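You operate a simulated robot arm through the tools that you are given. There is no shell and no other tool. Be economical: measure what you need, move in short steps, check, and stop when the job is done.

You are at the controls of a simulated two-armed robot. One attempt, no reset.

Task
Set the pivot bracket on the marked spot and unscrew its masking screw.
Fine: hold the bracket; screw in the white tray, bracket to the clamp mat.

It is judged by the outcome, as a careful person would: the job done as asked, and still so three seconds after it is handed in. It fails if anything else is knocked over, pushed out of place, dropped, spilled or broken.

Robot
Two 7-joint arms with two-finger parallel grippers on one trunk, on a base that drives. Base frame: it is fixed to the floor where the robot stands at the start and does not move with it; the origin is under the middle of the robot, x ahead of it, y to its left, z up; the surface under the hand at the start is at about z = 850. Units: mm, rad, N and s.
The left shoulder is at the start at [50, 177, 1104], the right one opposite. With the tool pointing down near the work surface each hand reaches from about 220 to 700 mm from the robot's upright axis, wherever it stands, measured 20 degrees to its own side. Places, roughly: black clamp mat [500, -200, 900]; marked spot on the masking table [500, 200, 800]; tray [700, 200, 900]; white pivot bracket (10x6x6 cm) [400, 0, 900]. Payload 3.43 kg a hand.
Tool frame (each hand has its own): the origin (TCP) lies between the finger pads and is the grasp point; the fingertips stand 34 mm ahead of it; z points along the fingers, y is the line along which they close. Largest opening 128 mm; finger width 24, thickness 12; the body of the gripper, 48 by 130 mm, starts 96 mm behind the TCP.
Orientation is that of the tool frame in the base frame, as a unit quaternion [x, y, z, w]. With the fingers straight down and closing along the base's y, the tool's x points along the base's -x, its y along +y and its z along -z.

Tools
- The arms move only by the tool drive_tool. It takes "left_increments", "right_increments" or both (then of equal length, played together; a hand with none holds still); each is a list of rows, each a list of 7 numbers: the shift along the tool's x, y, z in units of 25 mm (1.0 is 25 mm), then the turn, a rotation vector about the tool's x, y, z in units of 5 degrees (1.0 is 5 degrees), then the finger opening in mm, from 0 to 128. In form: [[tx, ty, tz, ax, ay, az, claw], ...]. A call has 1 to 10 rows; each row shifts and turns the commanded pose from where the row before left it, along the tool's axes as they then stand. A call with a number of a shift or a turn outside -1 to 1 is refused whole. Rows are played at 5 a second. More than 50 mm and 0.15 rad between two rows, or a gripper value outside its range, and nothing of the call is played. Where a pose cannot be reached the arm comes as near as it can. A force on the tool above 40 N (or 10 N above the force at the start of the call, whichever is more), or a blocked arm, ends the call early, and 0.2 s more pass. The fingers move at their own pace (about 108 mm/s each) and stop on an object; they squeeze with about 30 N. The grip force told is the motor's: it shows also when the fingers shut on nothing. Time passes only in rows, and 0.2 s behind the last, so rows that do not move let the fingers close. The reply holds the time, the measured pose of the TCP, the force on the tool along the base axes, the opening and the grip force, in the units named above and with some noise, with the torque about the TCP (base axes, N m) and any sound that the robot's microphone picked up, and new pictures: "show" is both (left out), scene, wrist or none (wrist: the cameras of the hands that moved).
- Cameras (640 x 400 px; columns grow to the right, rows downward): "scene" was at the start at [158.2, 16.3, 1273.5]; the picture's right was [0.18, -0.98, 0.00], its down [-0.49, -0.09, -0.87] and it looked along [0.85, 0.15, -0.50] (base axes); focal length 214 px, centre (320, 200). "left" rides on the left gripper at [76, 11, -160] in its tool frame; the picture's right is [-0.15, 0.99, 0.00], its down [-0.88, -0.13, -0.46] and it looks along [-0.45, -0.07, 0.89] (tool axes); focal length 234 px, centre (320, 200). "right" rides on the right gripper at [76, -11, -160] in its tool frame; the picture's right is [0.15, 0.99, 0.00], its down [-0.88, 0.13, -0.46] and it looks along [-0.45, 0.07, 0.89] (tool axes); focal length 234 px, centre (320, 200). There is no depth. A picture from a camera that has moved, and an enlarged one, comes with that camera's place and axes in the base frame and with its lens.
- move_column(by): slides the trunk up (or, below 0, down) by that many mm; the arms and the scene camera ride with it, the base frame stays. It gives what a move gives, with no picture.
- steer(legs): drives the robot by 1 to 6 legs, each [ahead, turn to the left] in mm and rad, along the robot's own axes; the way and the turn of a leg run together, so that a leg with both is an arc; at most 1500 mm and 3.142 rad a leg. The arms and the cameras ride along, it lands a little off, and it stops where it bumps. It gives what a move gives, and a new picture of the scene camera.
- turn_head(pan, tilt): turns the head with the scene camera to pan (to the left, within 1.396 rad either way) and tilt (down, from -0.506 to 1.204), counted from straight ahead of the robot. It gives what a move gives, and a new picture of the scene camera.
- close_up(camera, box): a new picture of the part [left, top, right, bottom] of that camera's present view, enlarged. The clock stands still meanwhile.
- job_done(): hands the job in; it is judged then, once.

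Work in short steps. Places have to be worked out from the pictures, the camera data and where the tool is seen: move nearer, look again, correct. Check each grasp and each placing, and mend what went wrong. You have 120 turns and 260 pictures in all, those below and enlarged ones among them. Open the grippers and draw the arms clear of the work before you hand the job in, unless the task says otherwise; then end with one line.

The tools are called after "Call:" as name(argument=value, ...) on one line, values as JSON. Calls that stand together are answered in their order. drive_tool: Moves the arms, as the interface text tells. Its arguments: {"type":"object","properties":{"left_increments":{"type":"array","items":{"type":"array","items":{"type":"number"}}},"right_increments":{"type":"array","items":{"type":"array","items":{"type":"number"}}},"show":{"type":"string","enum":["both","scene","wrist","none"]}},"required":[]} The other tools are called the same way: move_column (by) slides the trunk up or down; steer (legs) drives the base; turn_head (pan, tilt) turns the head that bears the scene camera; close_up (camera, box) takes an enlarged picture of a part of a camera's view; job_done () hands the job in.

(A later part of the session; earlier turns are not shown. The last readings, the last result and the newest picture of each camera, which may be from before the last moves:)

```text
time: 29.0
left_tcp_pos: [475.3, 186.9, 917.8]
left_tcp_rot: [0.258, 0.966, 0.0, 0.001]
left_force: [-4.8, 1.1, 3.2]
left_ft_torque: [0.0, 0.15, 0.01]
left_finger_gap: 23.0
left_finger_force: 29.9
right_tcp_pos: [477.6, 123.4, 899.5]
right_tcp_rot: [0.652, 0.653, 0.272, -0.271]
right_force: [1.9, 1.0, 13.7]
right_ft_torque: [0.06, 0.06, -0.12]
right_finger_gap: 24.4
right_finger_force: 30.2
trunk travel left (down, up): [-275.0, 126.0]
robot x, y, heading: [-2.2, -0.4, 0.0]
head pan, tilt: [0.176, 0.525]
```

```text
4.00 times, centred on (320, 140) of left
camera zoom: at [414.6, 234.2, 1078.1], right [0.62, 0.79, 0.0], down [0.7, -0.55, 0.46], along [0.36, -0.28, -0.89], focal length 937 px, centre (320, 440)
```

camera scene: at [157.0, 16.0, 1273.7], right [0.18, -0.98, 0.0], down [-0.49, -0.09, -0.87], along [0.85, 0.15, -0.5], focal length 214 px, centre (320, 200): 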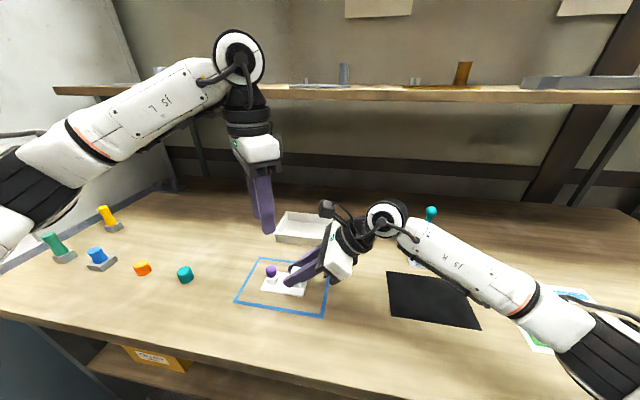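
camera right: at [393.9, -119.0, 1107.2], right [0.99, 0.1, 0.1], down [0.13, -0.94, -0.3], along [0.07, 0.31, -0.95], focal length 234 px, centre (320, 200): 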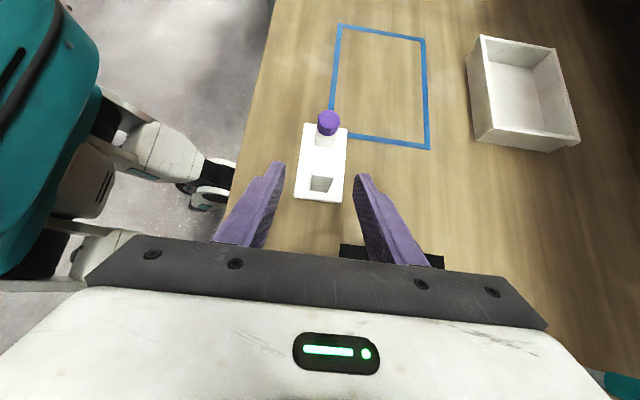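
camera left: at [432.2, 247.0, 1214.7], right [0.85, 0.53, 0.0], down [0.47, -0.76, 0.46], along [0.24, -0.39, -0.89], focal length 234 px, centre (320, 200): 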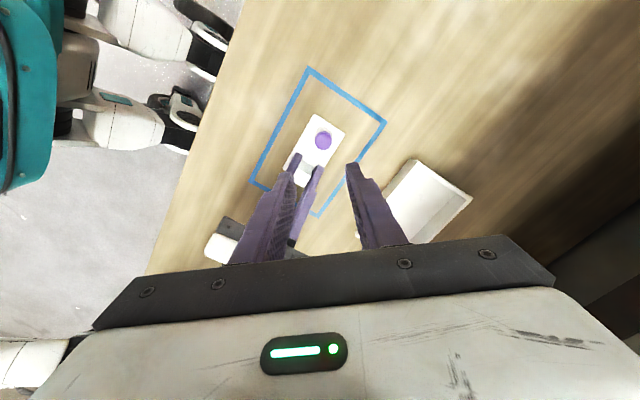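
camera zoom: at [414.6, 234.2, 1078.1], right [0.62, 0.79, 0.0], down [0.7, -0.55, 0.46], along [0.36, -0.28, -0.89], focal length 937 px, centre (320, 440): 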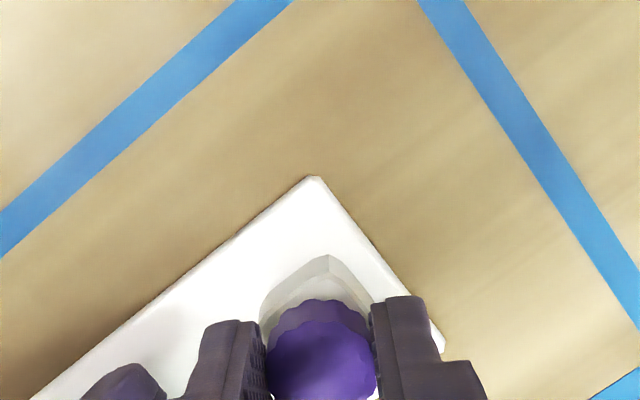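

The cap turns with the fingers. I continue the stroke to about yaw +45°.

Call:
drive_tool(left_increments=[[0, 0, -0.002, 0, 0, -1, 0], [0, 0, -0.002, 0, 0, -1, 0], [0, 0, -0.002, 0, 0, -1, 0], [0, 0, -0.002, 0, 0, -1, 0], [0, 0, -0.002, 0, 0, -1, 0], [0, 0, -0.002, 0, 0, -1, 0], [0, 0, -0.002, 0, 0, -1, 0], [0, 0, -0.002, 0, 0, -1, 0]], show="none")

Call:
drive_tool(left_increments=[[0, 0, -0.002, 0, 0, -1, 0], [0, 0, -0.002, 0, 0, -1, 0], [0, 0, -0.002, 0, 0, -1, 0], [0, 0, -0.002, 0, 0, -1, 0], [0, 0, -0.002, 0, 0, -1, 0], [0, 0, -0.002, 0, 0, -1, 0], [0, 0, -0.002, 0, 0, -1, 0]], show="both")

Call:
close_up(camera="scene", box=[220, 220, 348, 300])

```text
time: 30.8
left_tcp_pos: [475.1, 185.6, 918.9]
left_tcp_rot: [-0.087, 0.996, -0.001, 0.0]
left_force: [-4.1, -13.3, 2.4]
left_ft_torque: [-0.34, 0.1, -0.01]
left_finger_gap: 22.8
left_finger_force: 29.8
right_tcp_pos: [476.0, 122.7, 898.7]
right_tcp_rot: [0.653, 0.653, 0.273, -0.271]
right_force: [6.5, 9.8, 9.5]
right_ft_torque: [-0.48, -0.15, -0.3]
right_finger_gap: 24.6
right_finger_force: 30.1
trunk travel left (down, up): [-275.0, 126.0]
robot x, y, heading: [1.4, 0.4, -0.002]
head pan, tilt: [0.176, 0.525]
```

```text
time: 32.4
left_tcp_pos: [476.7, 186.4, 920.3]
left_tcp_rot: [-0.383, 0.924, -0.002, -0.001]
left_force: [-5.2, -19.3, -0.1]
left_ft_torque: [-0.35, 0.01, -0.01]
left_finger_gap: 22.9
left_finger_force: 30.4
right_tcp_pos: [476.6, 124.7, 898.9]
right_tcp_rot: [0.652, 0.652, 0.273, -0.272]
right_force: [4.3, 17.9, 5.3]
right_ft_torque: [-0.31, -0.07, -0.31]
right_finger_gap: 24.6
right_finger_force: 29.9
trunk travel left (down, up): [-275.0, 126.0]
robot x, y, heading: [2.4, 0.4, 0.002]
head pan, tilt: [0.176, 0.525]
camera scene: at [157.7, 16.1, 1273.6], right [0.18, -0.98, 0.0], down [-0.49, -0.09, -0.87], along [0.85, 0.15, -0.5], focal length 214 px, centre (320, 200)
camera left: at [414.7, 141.1, 1079.4], right [-0.6, 0.8, 0.0], down [0.71, 0.53, 0.45], along [0.37, 0.27, -0.89], focal length 234 px, centre (320, 200)
```

scene: 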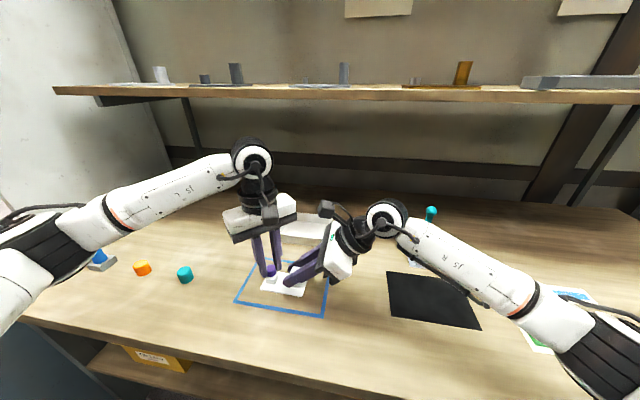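
left: 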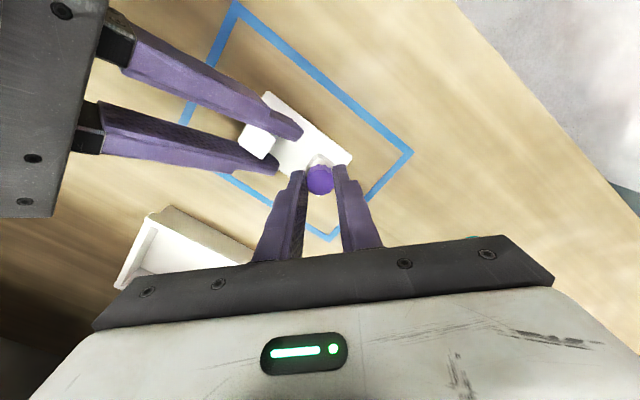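

```text
5.00 times, centred on (284, 260) of scene
camera zoom: at [157.7, 16.1, 1273.6], right [0.18, -0.98, 0.0], down [-0.49, -0.09, -0.87], along [0.85, 0.15, -0.5], focal length 1072 px, centre (500, -100)
```

zoom: 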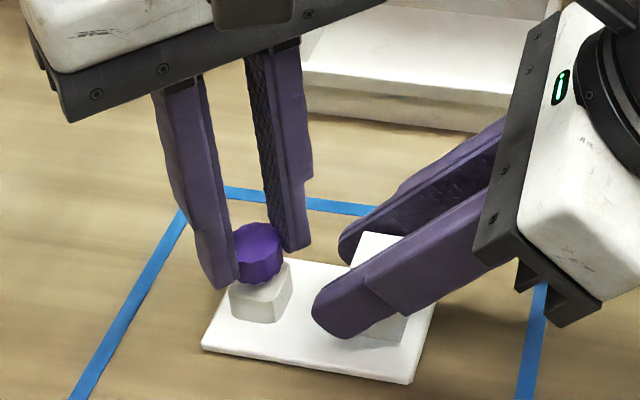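

The stroke worked and the cap moved with the fingers. Now I open, recentre slightly, and turn back 95° for another bite, first checking how far the cap has risen.

Call:
drive_tool(left_increments=[[0, 0, 0, 0, 0, 0, 36], [0, -0.05, -0.03, 0, 0, 0, 36], [0, 0, 0, 0, 0, 1, 36], [0, 0, 0, 0, 0, 1, 36], [0, 0, 0, 0, 0, 1, 36], [0, 0, 0, 0, 0, 1, 36], [0, 0, 0, 0, 0, 1, 36], [0, 0, 0, 0, 0, 1, 36], [0, 0, 0, 0, 0, 1, 36], [0, 0, 0, 0, 0, 1, 36]], show="none")

Call:
drive_tool(left_increments=[[0, 0, 0, 0, 0, 1, 36], [0, 0, 0, 0, 0, 1, 36], [0, 0, 0, 0, 0, 1, 36], [0, 0, 0, 0, 0, 1, 36], [0, 0, 0, 0, 0, 1, 36], [0, 0, 0, 0, 0, 1, 36], [0, 0, 0, 0, 0, 1, 36], [0, 0, 0, 0, 0, 1, 36], [0, 0, 0, 0, 0, 1, 36], [0, 0, 0, 0, 0, 1, 36]], show="none")

Call:
close_up(camera="left", box=[240, 90, 400, 190])

Call:
close_up(camera="right", box=[240, 50, 400, 150])

```text
time: 34.6
left_tcp_pos: [478.2, 185.2, 921.2]
left_tcp_rot: [-0.043, 0.999, 0.0, 0.001]
left_force: [0.1, 0.4, 0.2]
left_ft_torque: [0.01, 0.02, -0.08]
left_finger_gap: 35.9
left_finger_force: 0.0
right_tcp_pos: [476.3, 123.7, 898.2]
right_tcp_rot: [0.653, 0.653, 0.272, -0.27]
right_force: [-0.6, -3.0, 11.0]
right_ft_torque: [-0.24, -0.01, -0.01]
right_finger_gap: 24.6
right_finger_force: 29.9
trunk travel left (down, up): [-275.0, 126.0]
robot x, y, heading: [-1.9, 0.3, 0.002]
head pan, tilt: [0.176, 0.525]
```

```text
time: 36.8
left_tcp_pos: [478.9, 186.3, 920.3]
left_tcp_rot: [0.383, 0.924, 0.0, 0.001]
left_force: [-0.4, 0.3, -1.0]
left_ft_torque: [0.03, -0.01, 0.02]
left_finger_gap: 35.9
left_finger_force: 0.1
right_tcp_pos: [477.3, 121.9, 898.0]
right_tcp_rot: [0.652, 0.654, 0.271, -0.272]
right_force: [2.0, -1.8, 10.3]
right_ft_torque: [-0.08, 0.02, -0.06]
right_finger_gap: 24.3
right_finger_force: 29.5
trunk travel left (down, up): [-275.0, 126.0]
robot x, y, heading: [-4.7, -1.8, -0.0]
head pan, tilt: [0.176, 0.525]
```

```text
4.00 times, centred on (320, 140) of left
camera zoom: at [431.3, 248.4, 1080.1], right [0.8, 0.6, 0.0], down [0.53, -0.71, 0.46], along [0.27, -0.37, -0.89], focal length 937 px, centre (320, 440)
```

zoom: 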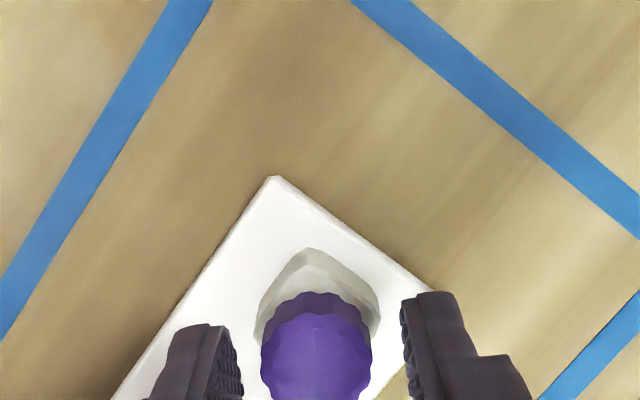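

```text
4.00 times, centred on (320, 100) of right
camera zoom: at [465.2, 62.8, 1064.7], right [0.99, 0.1, 0.11], down [0.13, -0.94, -0.3], along [0.07, 0.31, -0.95], focal length 937 px, centre (320, 600)
```

zoom: 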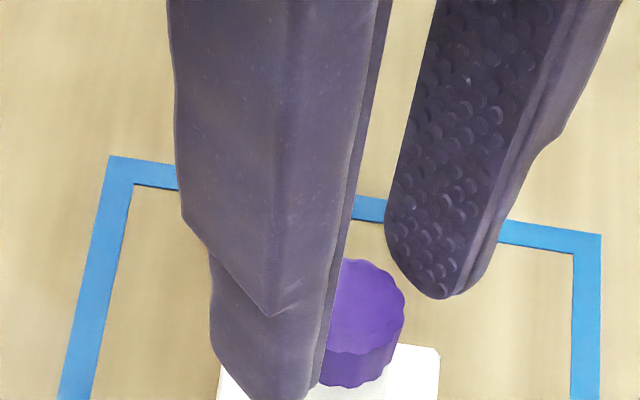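

The cap is about 2 mm off toward tool −y. I correct, close, and make a second stroke.

Call:
drive_tool(left_increments=[[0.07, -0.07, 0, 0, 0, 0, 36], [0, 0, 0, 0, 0, 0, 24], [0, 0, 0, 0, 0, 0, 0], [0, 0, 0, 0, 0, 0, 0], [0, 0, -0.002, 0, 0, -1, 0], [0, 0, -0.002, 0, 0, -1, 0], [0, 0, -0.002, 0, 0, -1, 0], [0, 0, -0.002, 0, 0, -1, 0], [0, 0, -0.002, 0, 0, -1, 0], [0, 0, -0.002, 0, 0, -1, 0]], show="none")

Call:
drive_tool(left_increments=[[0, 0, -0.002, 0, 0, -1, 0], [0, 0, -0.002, 0, 0, -1, 0], [0, 0, -0.002, 0, 0, -1, 0], [0, 0, -0.002, 0, 0, -1, 0], [0, 0, -0.002, 0, 0, -1, 0], [0, 0, -0.002, 0, 0, -1, 0], [0, 0, -0.002, 0, 0, -1, 0], [0, 0, -0.002, 0, 0, -1, 0], [0, 0, -0.002, 0, 0, -1, 0], [0, 0, -0.002, 0, 0, -1, 0]], show="none")

Call:
drive_tool(left_increments=[[0, 0, -0.002, 0, 0, -1, 0], [0, 0, -0.002, 0, 0, -1, 0], [0, 0, -0.002, 0, 0, -1, 0]], show="none")

Call:
close_up(camera="scene", box=[236, 240, 316, 290])

Call:
close_up(camera="left", box=[240, 90, 400, 190])

```text
time: 39.0
left_tcp_pos: [475.8, 185.2, 921.8]
left_tcp_rot: [0.13, 0.992, 0.0, 0.0]
left_force: [3.4, 4.5, -0.2]
left_ft_torque: [0.16, -0.13, 0.01]
left_finger_gap: 23.0
left_finger_force: 30.7
right_tcp_pos: [476.7, 123.2, 898.8]
right_tcp_rot: [0.653, 0.653, 0.272, -0.27]
right_force: [-2.9, -4.9, 11.4]
right_ft_torque: [0.04, 0.17, 0.14]
right_finger_gap: 24.7
right_finger_force: 30.0
trunk travel left (down, up): [-275.0, 126.0]
robot x, y, heading: [1.5, 2.7, 0.001]
head pan, tilt: [0.176, 0.525]
```

```text
time: 41.2
left_tcp_pos: [475.3, 184.9, 921.2]
left_tcp_rot: [-0.302, 0.953, -0.001, 0.001]
left_force: [1.5, -10.8, -1.4]
left_ft_torque: [-0.16, -0.15, -0.01]
left_finger_gap: 22.6
left_finger_force: 29.9
right_tcp_pos: [477.4, 123.9, 897.8]
right_tcp_rot: [0.652, 0.654, 0.271, -0.271]
right_force: [-0.2, 8.0, 7.6]
right_ft_torque: [-0.25, 0.04, 0.09]
right_finger_gap: 24.7
right_finger_force: 29.9
trunk travel left (down, up): [-275.0, 126.0]
robot x, y, heading: [2.7, -3.2, -0.002]
head pan, tilt: [0.176, 0.525]
```

```text
time: 42.0
left_tcp_pos: [474.6, 185.8, 921.0]
left_tcp_rot: [-0.424, 0.906, -0.001, 0.0]
left_force: [1.4, -16.1, -3.3]
left_ft_torque: [-0.26, -0.14, -0.02]
left_finger_gap: 22.9
left_finger_force: 30.1
right_tcp_pos: [476.9, 123.9, 898.1]
right_tcp_rot: [0.652, 0.653, 0.272, -0.272]
right_force: [-1.3, 14.2, 5.8]
right_ft_torque: [-0.06, 0.07, 0.02]
right_finger_gap: 24.4
right_finger_force: 29.7
trunk travel left (down, up): [-275.0, 126.0]
robot x, y, heading: [-0.8, -0.2, -0.001]
head pan, tilt: [0.176, 0.525]
```

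```text
8.00 times, centred on (276, 265) of scene
camera zoom: at [158.0, 16.2, 1273.5], right [0.18, -0.98, 0.0], down [-0.49, -0.09, -0.87], along [0.85, 0.15, -0.5], focal length 1716 px, centre (672, -320)
```

zoom: 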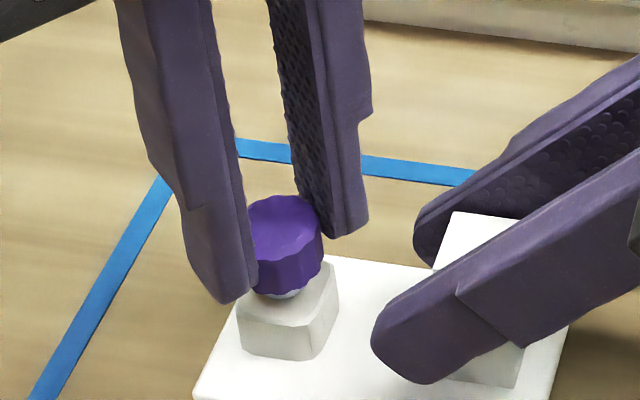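

```text
4.00 times, centred on (320, 140) of left
camera zoom: at [417.6, 134.9, 1081.9], right [-0.66, 0.75, 0.0], down [0.66, 0.59, 0.45], along [0.34, 0.3, -0.89], focal length 937 px, centre (320, 440)
```

zoom: 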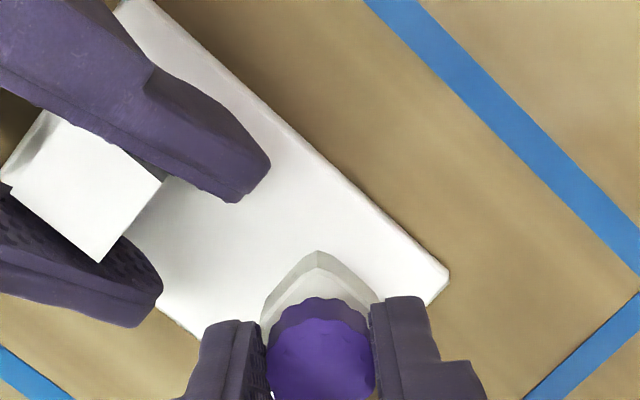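

A grey shank now shows below the cap, so it is coming out. I open, recentre and go back for a third bite.

Call:
drive_tool(left_increments=[[0, 0, 0, 0, 0, 0, 36], [0, -0.03, 0, 0, 0, 0, 36], [0, 0, 0, 0, 0, 1, 36], [0, 0, 0, 0, 0, 1, 36], [0, 0, 0, 0, 0, 1, 36], [0, 0, 0, 0, 0, 1, 36], [0, 0, 0, 0, 0, 1, 36], [0, 0, 0, 0, 0, 1, 36], [0, 0, 0, 0, 0, 1, 36], [0, 0, 0, 0, 0, 1, 36]], show="none")

Call:
drive_tool(left_increments=[[0, 0, 0, 0, 0, 1, 36], [0, 0, 0, 0, 0, 1, 36], [0, 0, 0, 0, 0, 1, 36], [0, 0, 0, 0, 0, 1, 36], [0, 0, 0, 0, 0, 1, 36], [0, 0, 0, 0, 0, 1, 36], [0, 0, 0, 0, 0, 1, 36], [0, 0, 0, 0, 0, 1, 36], [0, 0, 0, 0, 0, 1, 36], [0, 0, 0, 0, 0, 1, 36]], show="none")

Call:
close_up(camera="left", box=[240, 90, 400, 190])

```text
time: 44.2
left_tcp_pos: [476.9, 186.2, 922.4]
left_tcp_rot: [-0.087, 0.996, 0.0, 0.0]
left_force: [-0.6, -0.4, 1.1]
left_ft_torque: [0.0, 0.02, 0.0]
left_finger_gap: 35.8
left_finger_force: 0.0
right_tcp_pos: [478.2, 121.8, 897.6]
right_tcp_rot: [0.653, 0.653, 0.272, -0.271]
right_force: [2.9, -2.2, 8.8]
right_ft_torque: [-0.28, -0.03, 0.03]
right_finger_gap: 24.5
right_finger_force: 30.5
trunk travel left (down, up): [-275.0, 126.0]
robot x, y, heading: [-1.4, -1.5, -0.004]
head pan, tilt: [0.176, 0.525]
```

```text
time: 46.4
left_tcp_pos: [475.4, 184.7, 922.8]
left_tcp_rot: [0.342, 0.94, -0.001, 0.001]
left_force: [-0.3, 0.2, 0.3]
left_ft_torque: [0.02, 0.0, -0.02]
left_finger_gap: 36.0
left_finger_force: 0.0
right_tcp_pos: [477.2, 122.8, 896.6]
right_tcp_rot: [0.653, 0.653, 0.272, -0.271]
right_force: [1.2, -0.7, 8.3]
right_ft_torque: [0.0, 0.05, -0.04]
right_finger_gap: 24.5
right_finger_force: 30.5
trunk travel left (down, up): [-275.0, 126.0]
robot x, y, heading: [-0.6, 2.4, 0.002]
head pan, tilt: [0.176, 0.525]
```

```text
4.00 times, centred on (320, 140) of left
camera zoom: at [424.0, 242.8, 1081.5], right [0.75, 0.66, 0.0], down [0.59, -0.67, 0.46], along [0.3, -0.34, -0.89], focal length 937 px, centre (320, 440)
```

zoom: 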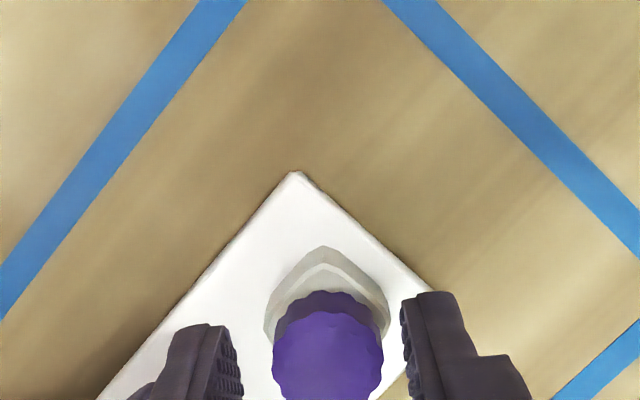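

The cap is now +1.5 mm along tool y. I correct, grip, and make the third stroke.

Call:
drive_tool(left_increments=[[0, 0.05, 0, 0, 0, 0, 36], [0, 0, 0, 0, 0, 0, 24], [0, 0, 0, 0, 0, 0, 0], [0, 0, 0, 0, 0, 0, 0], [0, 0, -0.002, 0, 0, -1, 0], [0, 0, -0.002, 0, 0, -1, 0], [0, 0, -0.002, 0, 0, -1, 0], [0, 0, -0.002, 0, 0, -1, 0], [0, 0, -0.002, 0, 0, -1, 0], [0, 0, -0.002, 0, 0, -1, 0]], show="none")

Call:
drive_tool(left_increments=[[0, 0, -0.002, 0, 0, -1, 0], [0, 0, -0.002, 0, 0, -1, 0], [0, 0, -0.002, 0, 0, -1, 0], [0, 0, -0.002, 0, 0, -1, 0], [0, 0, -0.002, 0, 0, -1, 0], [0, 0, -0.002, 0, 0, -1, 0], [0, 0, -0.002, 0, 0, -1, 0], [0, 0, -0.002, 0, 0, -1, 0], [0, 0, -0.002, 0, 0, -1, 0], [0, 0, -0.002, 0, 0, -1, 0]], show="none")

Call:
drive_tool(left_increments=[[0, 0, -0.002, 0, 0, -1, 0], [0, 0, -0.002, 0, 0, -1, 0], [0, 0, -0.002, 0, 0, -1, 0]], show="none")

Call:
close_up(camera="scene", box=[236, 240, 316, 290])

```text
time: 48.6
left_tcp_pos: [477.1, 185.9, 924.0]
left_tcp_rot: [0.086, 0.996, -0.001, 0.0]
left_force: [-2.8, -2.4, -1.3]
left_ft_torque: [-0.1, 0.1, -0.01]
left_finger_gap: 22.9
left_finger_force: 29.9
right_tcp_pos: [477.2, 122.9, 897.9]
right_tcp_rot: [0.652, 0.654, 0.271, -0.271]
right_force: [0.9, 0.9, 5.8]
right_ft_torque: [-0.06, 0.05, -0.16]
right_finger_gap: 24.3
right_finger_force: 30.2
trunk travel left (down, up): [-275.0, 126.0]
robot x, y, heading: [-1.0, -2.3, -0.001]
head pan, tilt: [0.176, 0.525]
```

```text
time: 50.8
left_tcp_pos: [476.6, 185.9, 922.9]
left_tcp_rot: [-0.343, 0.939, -0.002, -0.001]
left_force: [-3.2, -10.6, -4.0]
left_ft_torque: [-0.26, 0.03, -0.04]
left_finger_gap: 23.1
left_finger_force: 30.0
right_tcp_pos: [478.0, 122.3, 898.4]
right_tcp_rot: [0.653, 0.653, 0.271, -0.272]
right_force: [1.9, 10.5, 5.1]
right_ft_torque: [0.15, -0.02, -0.18]
right_finger_gap: 24.4
right_finger_force: 29.9
trunk travel left (down, up): [-275.0, 126.0]
robot x, y, heading: [1.4, -3.2, 0.006]
head pan, tilt: [0.176, 0.525]
```

```text
time: 51.6
left_tcp_pos: [476.9, 185.8, 923.6]
left_tcp_rot: [-0.463, 0.886, 0.0, 0.0]
left_force: [-1.4, -12.8, -6.4]
left_ft_torque: [-0.22, -0.03, -0.06]
left_finger_gap: 22.7
left_finger_force: 30.0
right_tcp_pos: [476.7, 123.8, 897.4]
right_tcp_rot: [0.653, 0.652, 0.273, -0.271]
right_force: [1.6, 12.5, 5.7]
right_ft_torque: [0.24, 0.07, -0.06]
right_finger_gap: 24.5
right_finger_force: 30.0
trunk travel left (down, up): [-275.0, 126.0]
robot x, y, heading: [-0.3, 1.3, -0.0]
head pan, tilt: [0.176, 0.525]
```

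```text
8.00 times, centred on (276, 265) of scene
camera zoom: at [158.3, 16.3, 1273.5], right [0.18, -0.98, 0.0], down [-0.49, -0.09, -0.87], along [0.85, 0.15, -0.5], focal length 1716 px, centre (672, -320)
```

zoom: 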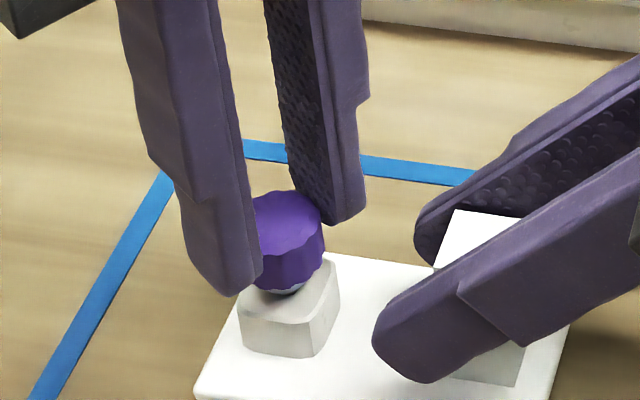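

Progress is steady. Fourth bite: open, return 95°, check.

Call:
drive_tool(left_increments=[[0, 0, 0, 0, 0, 0, 36], [0, -0.02, 0, 0, 0, 0, 36], [0, 0, 0, 0, 0, 1, 36], [0, 0, 0, 0, 0, 1, 36], [0, 0, 0, 0, 0, 1, 36], [0, 0, 0, 0, 0, 1, 36], [0, 0, 0, 0, 0, 1, 36], [0, 0, 0, 0, 0, 1, 36], [0, 0, 0, 0, 0, 1, 36], [0, 0, 0, 0, 0, 1, 36]], show="none")

Call:
drive_tool(left_increments=[[0, 0, 0, 0, 0, 1, 36], [0, 0, 0, 0, 0, 1, 36], [0, 0, 0, 0, 0, 1, 36], [0, 0, 0, 0, 0, 1, 36], [0, 0, 0, 0, 0, 1, 36], [0, 0, 0, 0, 0, 1, 36], [0, 0, 0, 0, 0, 1, 36], [0, 0, 0, 0, 0, 1, 36], [0, 0, 0, 0, 0, 1, 36], [0, 0, 0, 0, 0, 1, 36]], show="none")

Call:
drive_tool(left_increments=[[0, 0, 0, 0, 0, 1, 36], [0, 0, 0, 0, 0, 0, 36]], show="none")

Call:
close_up(camera="left", box=[240, 90, 400, 190])

Call:
close_up(camera="right", box=[240, 50, 400, 150])

```text
time: 53.8
left_tcp_pos: [479.1, 187.0, 923.8]
left_tcp_rot: [-0.13, 0.992, -0.001, 0.0]
left_force: [1.0, -0.6, 1.6]
left_ft_torque: [0.02, -0.02, 0.02]
left_finger_gap: 35.8
left_finger_force: 0.1
right_tcp_pos: [477.8, 122.5, 897.8]
right_tcp_rot: [0.653, 0.653, 0.272, -0.27]
right_force: [0.8, -2.1, 6.7]
right_ft_torque: [-0.26, -0.04, 0.04]
right_finger_gap: 24.8
right_finger_force: 29.8
trunk travel left (down, up): [-275.0, 126.0]
robot x, y, heading: [-4.1, 0.7, 0.004]
head pan, tilt: [0.176, 0.525]
```

```text
time: 56.0
left_tcp_pos: [476.7, 186.6, 924.4]
left_tcp_rot: [0.301, 0.954, 0.0, 0.001]
left_force: [-0.7, 0.9, 0.4]
left_ft_torque: [-0.02, 0.0, -0.05]
left_finger_gap: 36.2
left_finger_force: 0.1
right_tcp_pos: [478.1, 122.5, 897.6]
right_tcp_rot: [0.653, 0.653, 0.272, -0.27]
right_force: [0.6, -0.3, 5.1]
right_ft_torque: [0.01, 0.04, -0.02]
right_finger_gap: 24.4
right_finger_force: 29.4
trunk travel left (down, up): [-275.0, 126.0]
robot x, y, heading: [-0.7, 2.0, 0.0]
head pan, tilt: [0.176, 0.525]
```

```text
time: 56.6
left_tcp_pos: [477.2, 186.1, 924.0]
left_tcp_rot: [0.341, 0.94, -0.001, 0.001]
left_force: [-0.4, 0.1, -0.2]
left_ft_torque: [-0.01, -0.03, -0.02]
left_finger_gap: 35.7
left_finger_force: 0.0
right_tcp_pos: [478.3, 123.9, 898.0]
right_tcp_rot: [0.653, 0.653, 0.272, -0.271]
right_force: [-0.3, -1.3, 4.0]
right_ft_torque: [0.03, 0.03, 0.02]
right_finger_gap: 24.3
right_finger_force: 30.1
trunk travel left (down, up): [-275.0, 126.0]
robot x, y, heading: [3.0, 1.9, -0.003]
head pan, tilt: [0.176, 0.525]
```

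```text
4.00 times, centred on (320, 140) of left
camera zoom: at [425.9, 244.0, 1083.1], right [0.75, 0.66, 0.0], down [0.59, -0.67, 0.46], along [0.3, -0.34, -0.89], focal length 937 px, centre (320, 440)
```

zoom: 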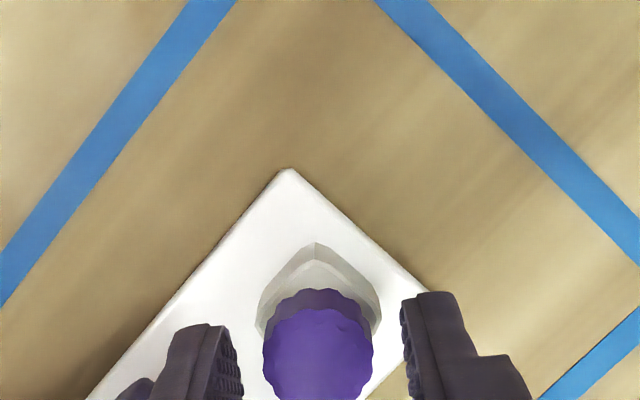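

```text
4.00 times, centred on (320, 100) of right
camera zoom: at [465.4, 63.1, 1064.3], right [0.99, 0.1, 0.1], down [0.13, -0.94, -0.3], along [0.07, 0.31, -0.95], focal length 937 px, centre (320, 600)
```

zoom: 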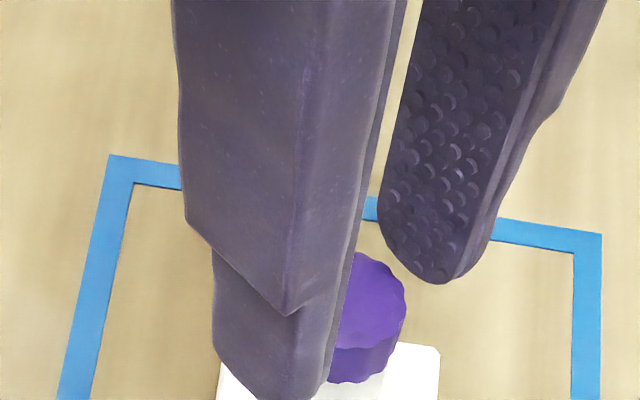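

Rise is about 3–4 mm so far. I correct −0.6 mm in y and make the fourth stroke.

Call:
drive_tool(left_increments=[[0, -0.025, 0.04, 0, 0, 0, 36], [0, 0, 0, 0, 0, 0, 24], [0, 0, 0, 0, 0, 0, 0], [0, 0, 0, 0, 0, 0, 0], [0, 0, -0.002, 0, 0, -1, 0], [0, 0, -0.002, 0, 0, -1, 0], [0, 0, -0.002, 0, 0, -1, 0], [0, 0, -0.002, 0, 0, -1, 0], [0, 0, -0.002, 0, 0, -1, 0], [0, 0, -0.002, 0, 0, -1, 0]], show="none")

Call:
drive_tool(left_increments=[[0, 0, -0.002, 0, 0, -1, 0], [0, 0, -0.002, 0, 0, -1, 0], [0, 0, -0.002, 0, 0, -1, 0], [0, 0, -0.002, 0, 0, -1, 0], [0, 0, -0.002, 0, 0, -1, 0], [0, 0, -0.002, 0, 0, -1, 0], [0, 0, -0.002, 0, 0, -1, 0], [0, 0, -0.002, 0, 0, -1, 0], [0, 0, -0.002, 0, 0, -1, 0], [0, 0, -0.002, 0, 0, -1, 0]], show="none")

Call:
drive_tool(left_increments=[[0, 0, -0.002, 0, 0, -1, 0], [0, 0, -0.002, 0, 0, -1, 0], [0, 0, -0.002, 0, 0, -1, 0]], show="none")

Call:
close_up(camera="scene", box=[236, 240, 316, 290])

```text
time: 58.8
left_tcp_pos: [476.9, 186.8, 923.1]
left_tcp_rot: [0.086, 0.996, 0.001, 0.001]
left_force: [0.4, 3.0, 0.0]
left_ft_torque: [0.07, -0.05, 0.03]
left_finger_gap: 22.9
left_finger_force: 30.1
right_tcp_pos: [477.2, 123.7, 897.3]
right_tcp_rot: [0.654, 0.653, 0.271, -0.27]
right_force: [-2.0, -1.7, 5.2]
right_ft_torque: [0.13, 0.1, 0.05]
right_finger_gap: 24.4
right_finger_force: 30.3
trunk travel left (down, up): [-275.0, 126.0]
robot x, y, heading: [1.5, 2.1, 0.001]
head pan, tilt: [0.176, 0.525]
```

```text
time: 61.0
left_tcp_pos: [475.5, 186.5, 924.4]
left_tcp_rot: [-0.344, 0.939, -0.001, 0.0]
left_force: [0.5, -3.5, -2.5]
left_ft_torque: [-0.02, -0.15, 0.02]
left_finger_gap: 22.9
left_finger_force: 29.9
right_tcp_pos: [477.6, 122.7, 897.4]
right_tcp_rot: [0.652, 0.654, 0.271, -0.272]
right_force: [-0.4, 3.3, 3.8]
right_ft_torque: [0.02, 0.05, 0.04]
right_finger_gap: 24.5
right_finger_force: 30.2
trunk travel left (down, up): [-275.0, 126.0]
robot x, y, heading: [-0.5, 3.8, -0.002]
head pan, tilt: [0.176, 0.525]
```

```text
time: 61.8
left_tcp_pos: [477.4, 185.7, 924.3]
left_tcp_rot: [-0.463, 0.886, -0.001, -0.001]
left_force: [0.2, 0.5, -0.6]
left_ft_torque: [-0.01, 0.02, 0.0]
left_finger_gap: 22.8
left_finger_force: 29.7
right_tcp_pos: [477.4, 122.3, 897.5]
right_tcp_rot: [0.654, 0.653, 0.272, -0.269]
right_force: [-0.8, 1.0, 3.6]
right_ft_torque: [0.11, 0.07, 0.02]
right_finger_gap: 24.7
right_finger_force: 29.6
trunk travel left (down, up): [-275.0, 126.0]
robot x, y, heading: [5.2, 0.9, 0.001]
head pan, tilt: [0.176, 0.525]
```

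```text
8.00 times, centred on (276, 265) of scene
camera zoom: at [157.9, 16.4, 1273.6], right [0.18, -0.98, 0.0], down [-0.49, -0.09, -0.87], along [0.85, 0.15, -0.5], focal length 1716 px, centre (672, -320)
```

zoom: 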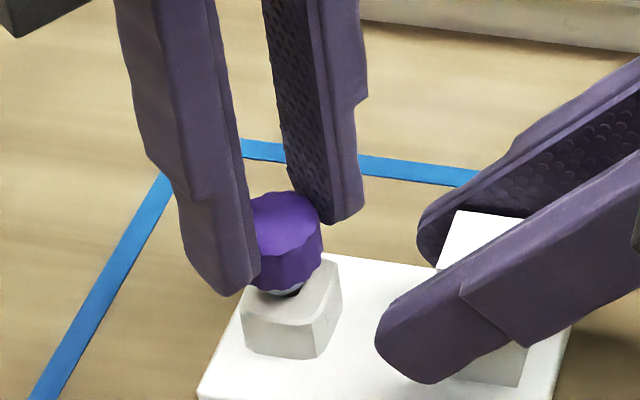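

The lateral and pull forces dropped to zero at the end of this stroke, so the thread may have released. I test with a 3 mm lift.

Call:
drive_tool(left_increments=[[0, 0, -0.04, 0, 0, 0, 0], [0, 0, -0.04, 0, 0, 0, 0], [0, 0, -0.04, 0, 0, 0, 0]], show="none")

Call:
close_up(camera="scene", box=[236, 240, 316, 290])

```text
time: 62.6
left_tcp_pos: [476.5, 185.9, 928.2]
left_tcp_rot: [-0.462, 0.887, -0.002, -0.001]
left_force: [0.1, 0.4, -0.1]
left_ft_torque: [0.02, -0.03, -0.02]
left_finger_gap: 22.8
left_finger_force: 30.2
right_tcp_pos: [477.9, 122.8, 897.0]
right_tcp_rot: [0.653, 0.653, 0.27, -0.271]
right_force: [-0.1, 0.9, 3.1]
right_ft_torque: [0.02, 0.05, -0.04]
right_finger_gap: 24.7
right_finger_force: 29.8
trunk travel left (down, up): [-275.0, 126.0]
robot x, y, heading: [2.5, -0.2, -0.008]
head pan, tilt: [0.176, 0.525]
```

```text
8.00 times, centred on (276, 265) of scene
camera zoom: at [157.9, 16.3, 1273.5], right [0.18, -0.98, 0.0], down [-0.49, -0.09, -0.87], along [0.85, 0.15, -0.5], focal length 1716 px, centre (672, -320)
```

zoom: 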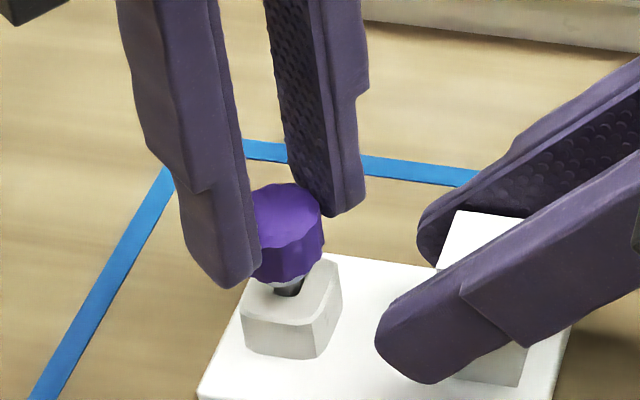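

The screw lifts freely, with no force and the shank exposed. I raise it 100 mm straight up.

Call:
drive_tool(left_increments=[[0, 0, -0.2, 0, 0, 0, 0], [0, 0, -0.4, 0, 0, 0, 0], [0, 0, -0.6, 0, 0, 0, 0], [0, 0, -0.8, 0, 0, 0, 0], [0, 0, -0.8, 0, 0, 0, 0], [0, 0, -0.6, 0, 0, 0, 0], [0, 0, -0.6, 0, 0, 0, 0]], show="both")

Call:
close_up(camera="scene", box=[210, 190, 370, 290])

```text
time: 64.2
left_tcp_pos: [477.4, 186.8, 1027.5]
left_tcp_rot: [-0.462, 0.887, -0.001, -0.002]
left_force: [-0.2, 0.0, -0.1]
left_ft_torque: [0.03, -0.03, 0.0]
left_finger_gap: 22.7
left_finger_force: 30.2
right_tcp_pos: [478.0, 121.5, 897.3]
right_tcp_rot: [0.653, 0.653, 0.271, -0.269]
right_force: [0.3, -0.1, 4.3]
right_ft_torque: [-0.09, 0.05, 0.0]
right_finger_gap: 24.5
right_finger_force: 29.9
trunk travel left (down, up): [-275.0, 126.0]
robot x, y, heading: [-1.1, 0.6, 0.0]
head pan, tilt: [0.176, 0.525]
camera scene: at [157.9, 16.2, 1273.5], right [0.18, -0.98, 0.0], down [-0.49, -0.09, -0.87], along [0.85, 0.15, -0.5], focal length 214 px, centre (320, 200)
camera left: at [423.6, 130.6, 1187.5], right [-0.73, 0.69, 0.0], down [0.61, 0.65, 0.45], along [0.31, 0.33, -0.89], focal length 234 px, centre (320, 200)
```

scene: 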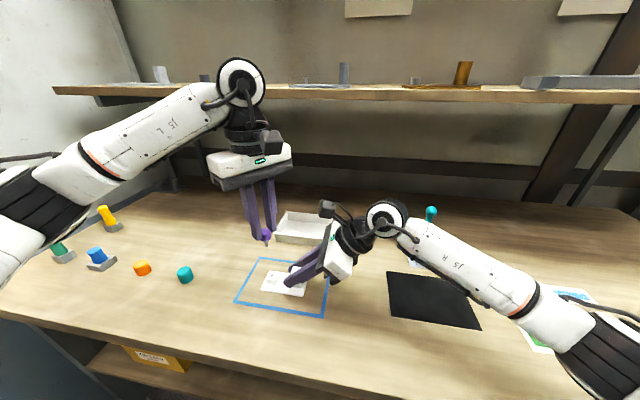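
left: 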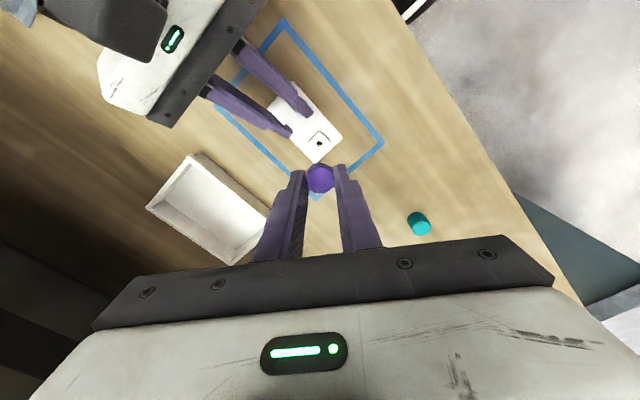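

```text
4.00 times, centred on (290, 240) of scene
camera zoom: at [157.9, 16.2, 1273.5], right [0.18, -0.98, 0.0], down [-0.49, -0.09, -0.87], along [0.85, 0.15, -0.5], focal length 858 px, centre (440, 40)
```

zoom: 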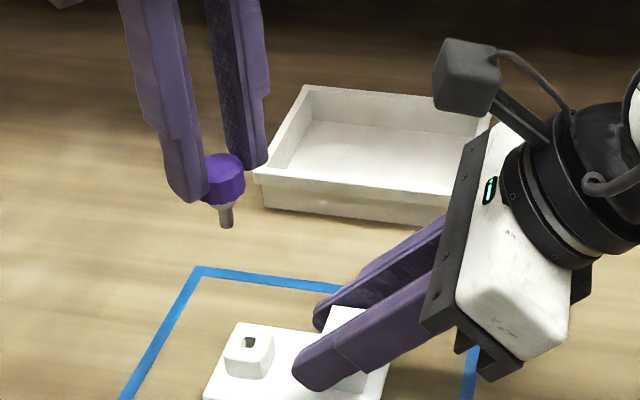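

The screw is out and the bracket hole is visible. The tray spans x≈602–720, y≈75–225. I turn the left hand back to neutral, then move over the tray centre.

Call:
drive_tool(left_increments=[[0, 0, -0.2, 0, 0, 1, 0], [0, 0, -0.2, 0, 0, 1, 0], [0, 0, 0, 0, 0, 1, 0], [0, 0, 0, 0, 0, 1, 0], [0, 0, 0, 0, 0, 1, 0], [0, 0, 0, 0, 0, 1, 0], [0, 0, 0, 0, 0, 1, 0], [0, 0, 0, 0, 0, 1, 0], [0, 0, 0, 0, 0, 1, 0], [0, 0, 0, 0, 0, 1, 0]], show="none")

Call:
drive_tool(left_increments=[[0, 0, 0, 0, 0, 1, 0], [-0.8, -0.12, 0, 0, 0, 0, 0], [-0.8, -0.12, 0, 0, 0, 0, 0], [-0.8, -0.12, 0, 0, 0, 0, 0], [-0.8, -0.12, 0, 0, 0, 0, 0], [-0.8, -0.12, 0, 0, 0, 0, 0], [-0.8, -0.12, 0, 0, 0, 0, 0], [-0.8, -0.12, 0, 0, 0, 0, 0], [-0.8, -0.12, 0, 0, 0, 0, 0], [-0.7, -0.12, 0, 0, 0, 0, 0]], show="both")

```text
time: 66.4
left_tcp_pos: [477.5, 185.7, 1037.3]
left_tcp_rot: [-0.044, 0.999, 0.0, 0.0]
left_force: [0.0, 1.1, 0.7]
left_ft_torque: [0.02, -0.01, -0.03]
left_finger_gap: 23.1
left_finger_force: 29.8
right_tcp_pos: [476.8, 123.2, 898.2]
right_tcp_rot: [0.654, 0.653, 0.271, -0.27]
right_force: [0.1, -0.1, 2.4]
right_ft_torque: [-0.04, 0.04, 0.02]
right_finger_gap: 24.4
right_finger_force: 30.2
trunk travel left (down, up): [-275.0, 126.0]
robot x, y, heading: [0.4, 1.5, 0.004]
head pan, tilt: [0.176, 0.525]
```

```text
time: 68.6
left_tcp_pos: [635.4, 166.7, 1031.6]
left_tcp_rot: [0.0, 1.0, -0.001, 0.0]
left_force: [-0.1, 0.4, -0.1]
left_ft_torque: [-0.02, -0.03, 0.01]
left_finger_gap: 22.7
left_finger_force: 29.8
left hand out of reach, approached as far as the arm can: row 9, 10
right_tcp_pos: [478.0, 122.8, 897.7]
right_tcp_rot: [0.653, 0.653, 0.271, -0.272]
right_force: [-0.6, 1.4, 2.2]
right_ft_torque: [-0.03, -0.01, 0.01]
right_finger_gap: 24.3
right_finger_force: 29.9
trunk travel left (down, up): [-275.0, 126.0]
robot x, y, heading: [5.3, -2.2, 0.002]
head pan, tilt: [0.176, 0.525]
camera scene: at [158.1, 16.3, 1273.5], right [0.18, -0.98, 0.0], down [-0.49, -0.09, -0.87], along [0.85, 0.15, -0.5], focal length 214 px, centre (320, 200)
camera left: at [557.9, 178.6, 1191.1], right [0.15, 0.99, 0.0], down [0.88, -0.13, 0.46], along [0.45, -0.07, -0.89], focal length 234 px, centre (320, 200)
```

scene: 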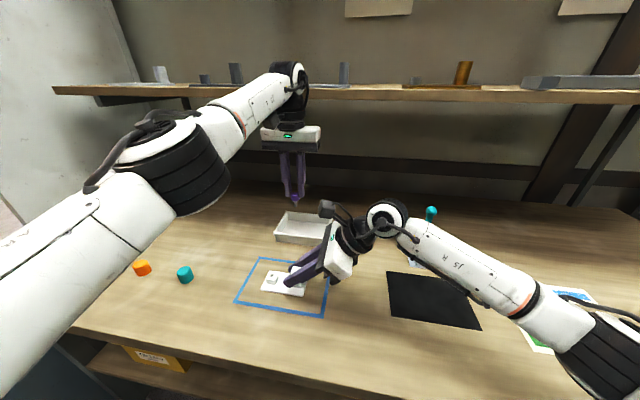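
left: 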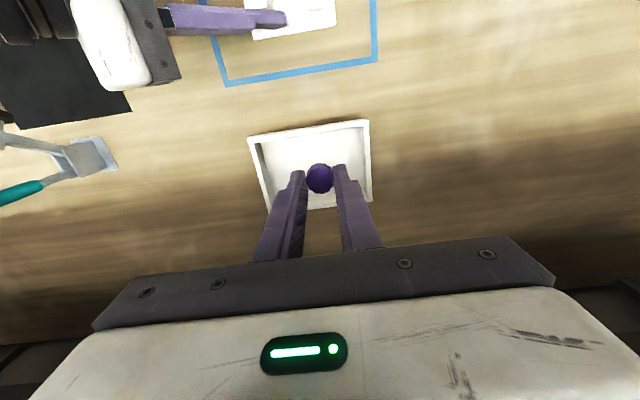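

The tray is x 609–728, y 78–228, and the screw is over it at (636, 166). I descend straight, edging 15 mm further in as reach allows.

Call:
drive_tool(left_increments=[[0, -0.1, 0.8, 0, 0, 0, 0], [0, -0.1, 0.8, 0, 0, 0, 0], [-0.2, -0.1, 0.6, 0, 0, 0, 0], [-0.2, -0.1, 0.6, 0, 0, 0, 0], [-0.2, 0, 0.4, 0, 0, 0, 0]], show="both")

Call:
close_up(camera="scene", box=[240, 180, 368, 260])

```text
time: 69.8
left_tcp_pos: [649.6, 157.4, 951.2]
left_tcp_rot: [-0.001, 1.0, -0.001, 0.0]
left_force: [-0.1, 0.3, -0.3]
left_ft_torque: [-0.02, 0.01, 0.0]
left_finger_gap: 22.9
left_finger_force: 30.2
right_tcp_pos: [476.8, 123.7, 897.9]
right_tcp_rot: [0.654, 0.653, 0.272, -0.27]
right_force: [1.6, 0.0, 2.9]
right_ft_torque: [0.04, 0.04, 0.07]
right_finger_gap: 24.5
right_finger_force: 29.3
trunk travel left (down, up): [-275.0, 126.0]
robot x, y, heading: [2.0, 3.1, 0.003]
head pan, tilt: [0.176, 0.525]
camera scene: at [158.1, 16.3, 1273.5], right [0.18, -0.98, 0.0], down [-0.49, -0.09, -0.87], along [0.85, 0.15, -0.5], focal length 214 px, centre (320, 200)
camera left: at [573.1, 168.8, 1110.6], right [0.15, 0.99, 0.0], down [0.88, -0.13, 0.46], along [0.45, -0.07, -0.89], focal length 234 px, centre (320, 200)
```

scene: 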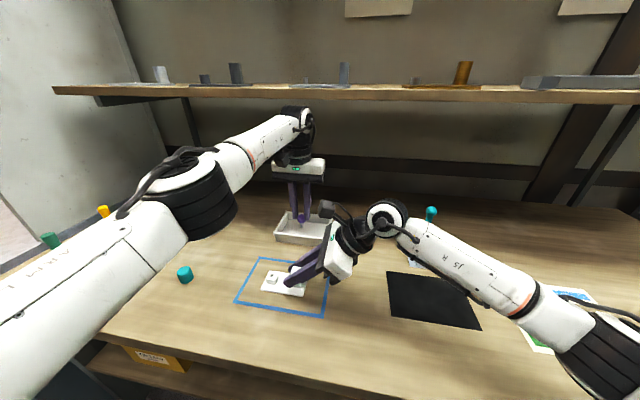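
left: 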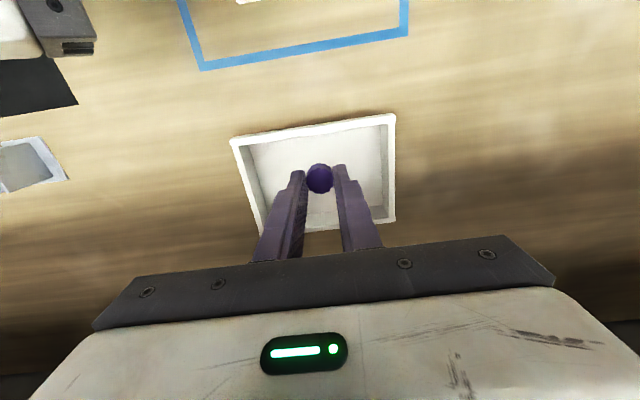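

```text
5.00 times, centred on (304, 220) of scene
camera zoom: at [158.1, 16.3, 1273.5], right [0.18, -0.98, 0.0], down [-0.49, -0.09, -0.87], along [0.85, 0.15, -0.5], focal length 1072 px, centre (400, 100)
```

zoom: 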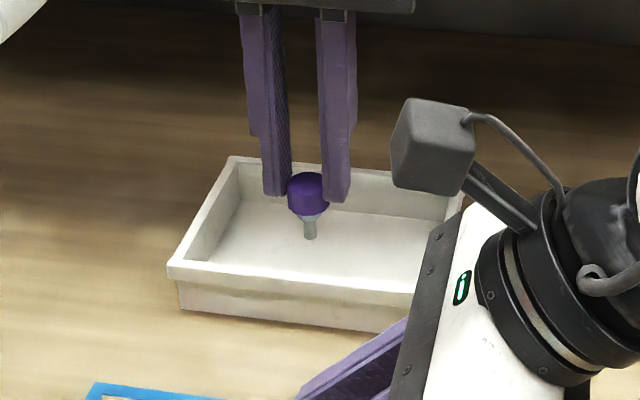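

The screw is over the middle of the tray. I lower about 28 mm in small steps, watching for contact.

Call:
drive_tool(left_increments=[[0, 0, 0.4, 0, 0, 0, 0], [0, 0, 0.3, 0, 0, 0, 0], [0, 0, 0.2, 0, 0, 0, 0], [0, 0, 0.1, 0, 0, 0, 0], [0, 0, 0.1, 0, 0, 0, 0]], show="none")

Call:
close_up(camera="scene", box=[264, 200, 344, 250])

```text
time: 71.0
left_tcp_pos: [650.2, 158.4, 926.0]
left_tcp_rot: [0.0, 1.0, -0.001, 0.0]
left_force: [-0.1, -0.1, -0.3]
left_ft_torque: [0.0, 0.02, 0.01]
left_finger_gap: 22.8
left_finger_force: 30.1
right_tcp_pos: [477.4, 123.0, 896.7]
right_tcp_rot: [0.653, 0.653, 0.271, -0.27]
right_force: [0.2, -1.3, 2.9]
right_ft_torque: [-0.02, 0.04, 0.02]
right_finger_gap: 24.6
right_finger_force: 30.2
trunk travel left (down, up): [-275.0, 126.0]
robot x, y, heading: [-2.4, 2.0, -0.004]
head pan, tilt: [0.176, 0.525]
```

```text
8.00 times, centred on (304, 225) of scene
camera zoom: at [158.0, 16.2, 1273.5], right [0.18, -0.98, 0.0], down [-0.49, -0.09, -0.87], along [0.85, 0.15, -0.5], focal length 1716 px, centre (448, 0)
```

zoom: 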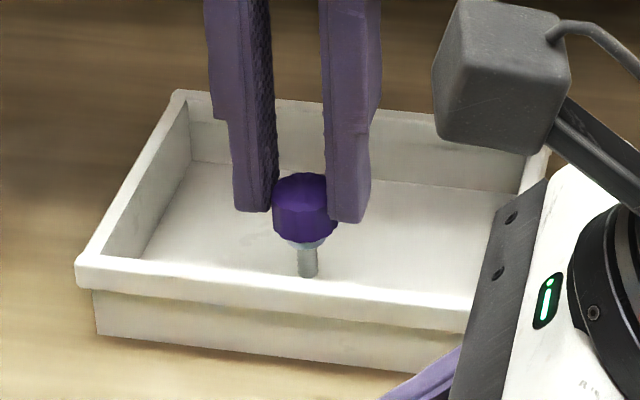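

Still above the floor. I continue in 1.5 mm steps until contact.

Call:
drive_tool(left_increments=[[0, 0, 0.06, 0, 0, 0, 0], [0, 0, 0.06, 0, 0, 0, 0], [0, 0, 0.06, 0, 0, 0, 0], [0, 0, 0.06, 0, 0, 0, 0]], show="none")

Call:
close_up(camera="scene", box=[264, 200, 344, 250])

```text
time: 72.0
left_tcp_pos: [650.6, 157.4, 919.2]
left_tcp_rot: [-0.001, 1.0, -0.001, 0.0]
left_force: [0.4, 0.7, 0.4]
left_ft_torque: [0.01, -0.01, 0.03]
left_finger_gap: 22.9
left_finger_force: 30.0
right_tcp_pos: [477.7, 123.2, 898.4]
right_tcp_rot: [0.654, 0.653, 0.27, -0.27]
right_force: [0.2, -0.1, 1.8]
right_ft_torque: [0.03, 0.03, 0.03]
right_finger_gap: 24.3
right_finger_force: 30.0
trunk travel left (down, up): [-275.0, 126.0]
robot x, y, heading: [3.9, 1.7, 0.002]
head pan, tilt: [0.176, 0.525]
```

```text
8.00 times, centred on (304, 225) of scene
camera zoom: at [157.9, 16.2, 1273.6], right [0.18, -0.98, 0.0], down [-0.49, -0.09, -0.87], along [0.85, 0.15, -0.5], focal length 1716 px, centre (448, 0)
```

zoom: 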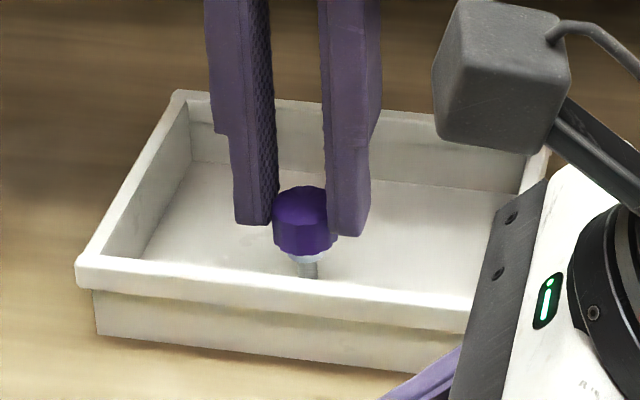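

Call:
drive_tool(left_increments=[[0, 0, 0.06, 0, 0, 0, 0], [0, 0, 0.06, 0, 0, 0, 0], [0, 0, 0.06, 0, 0, 0, 0], [0, 0, 0.06, 0, 0, 0, 0], [0, 0, 0.06, 0, 0, 0, 0]], show="none")

Call:
close_up(camera="scene", box=[264, 200, 344, 250])

```text
time: 73.2
left_tcp_pos: [649.0, 156.9, 912.9]
left_tcp_rot: [-0.001, 1.0, 0.0, 0.003]
left_force: [0.0, 2.0, 21.7]
left_ft_torque: [0.07, -0.08, 0.04]
left_finger_gap: 22.9
left_finger_force: 29.8
right_tcp_pos: [476.7, 123.0, 899.3]
right_tcp_rot: [0.653, 0.653, 0.272, -0.27]
right_force: [-0.9, -0.7, -0.9]
right_ft_torque: [-0.05, 0.0, 0.0]
right_finger_gap: 24.5
right_finger_force: 30.6
trunk travel left (down, up): [-275.0, 126.0]
robot x, y, heading: [2.6, 3.0, -0.001]
head pan, tilt: [0.176, 0.525]
```

```text
8.00 times, centred on (304, 225) of scene
camera zoom: at [156.0, 15.9, 1273.9], right [0.18, -0.98, 0.0], down [-0.49, -0.09, -0.87], along [0.85, 0.15, -0.5], focal length 1716 px, centre (448, 0)
```

zoom: 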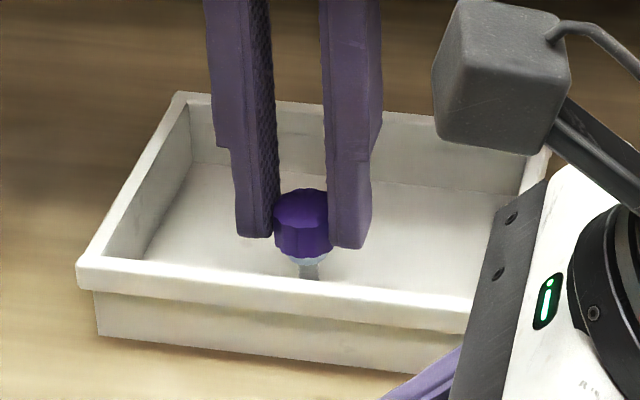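

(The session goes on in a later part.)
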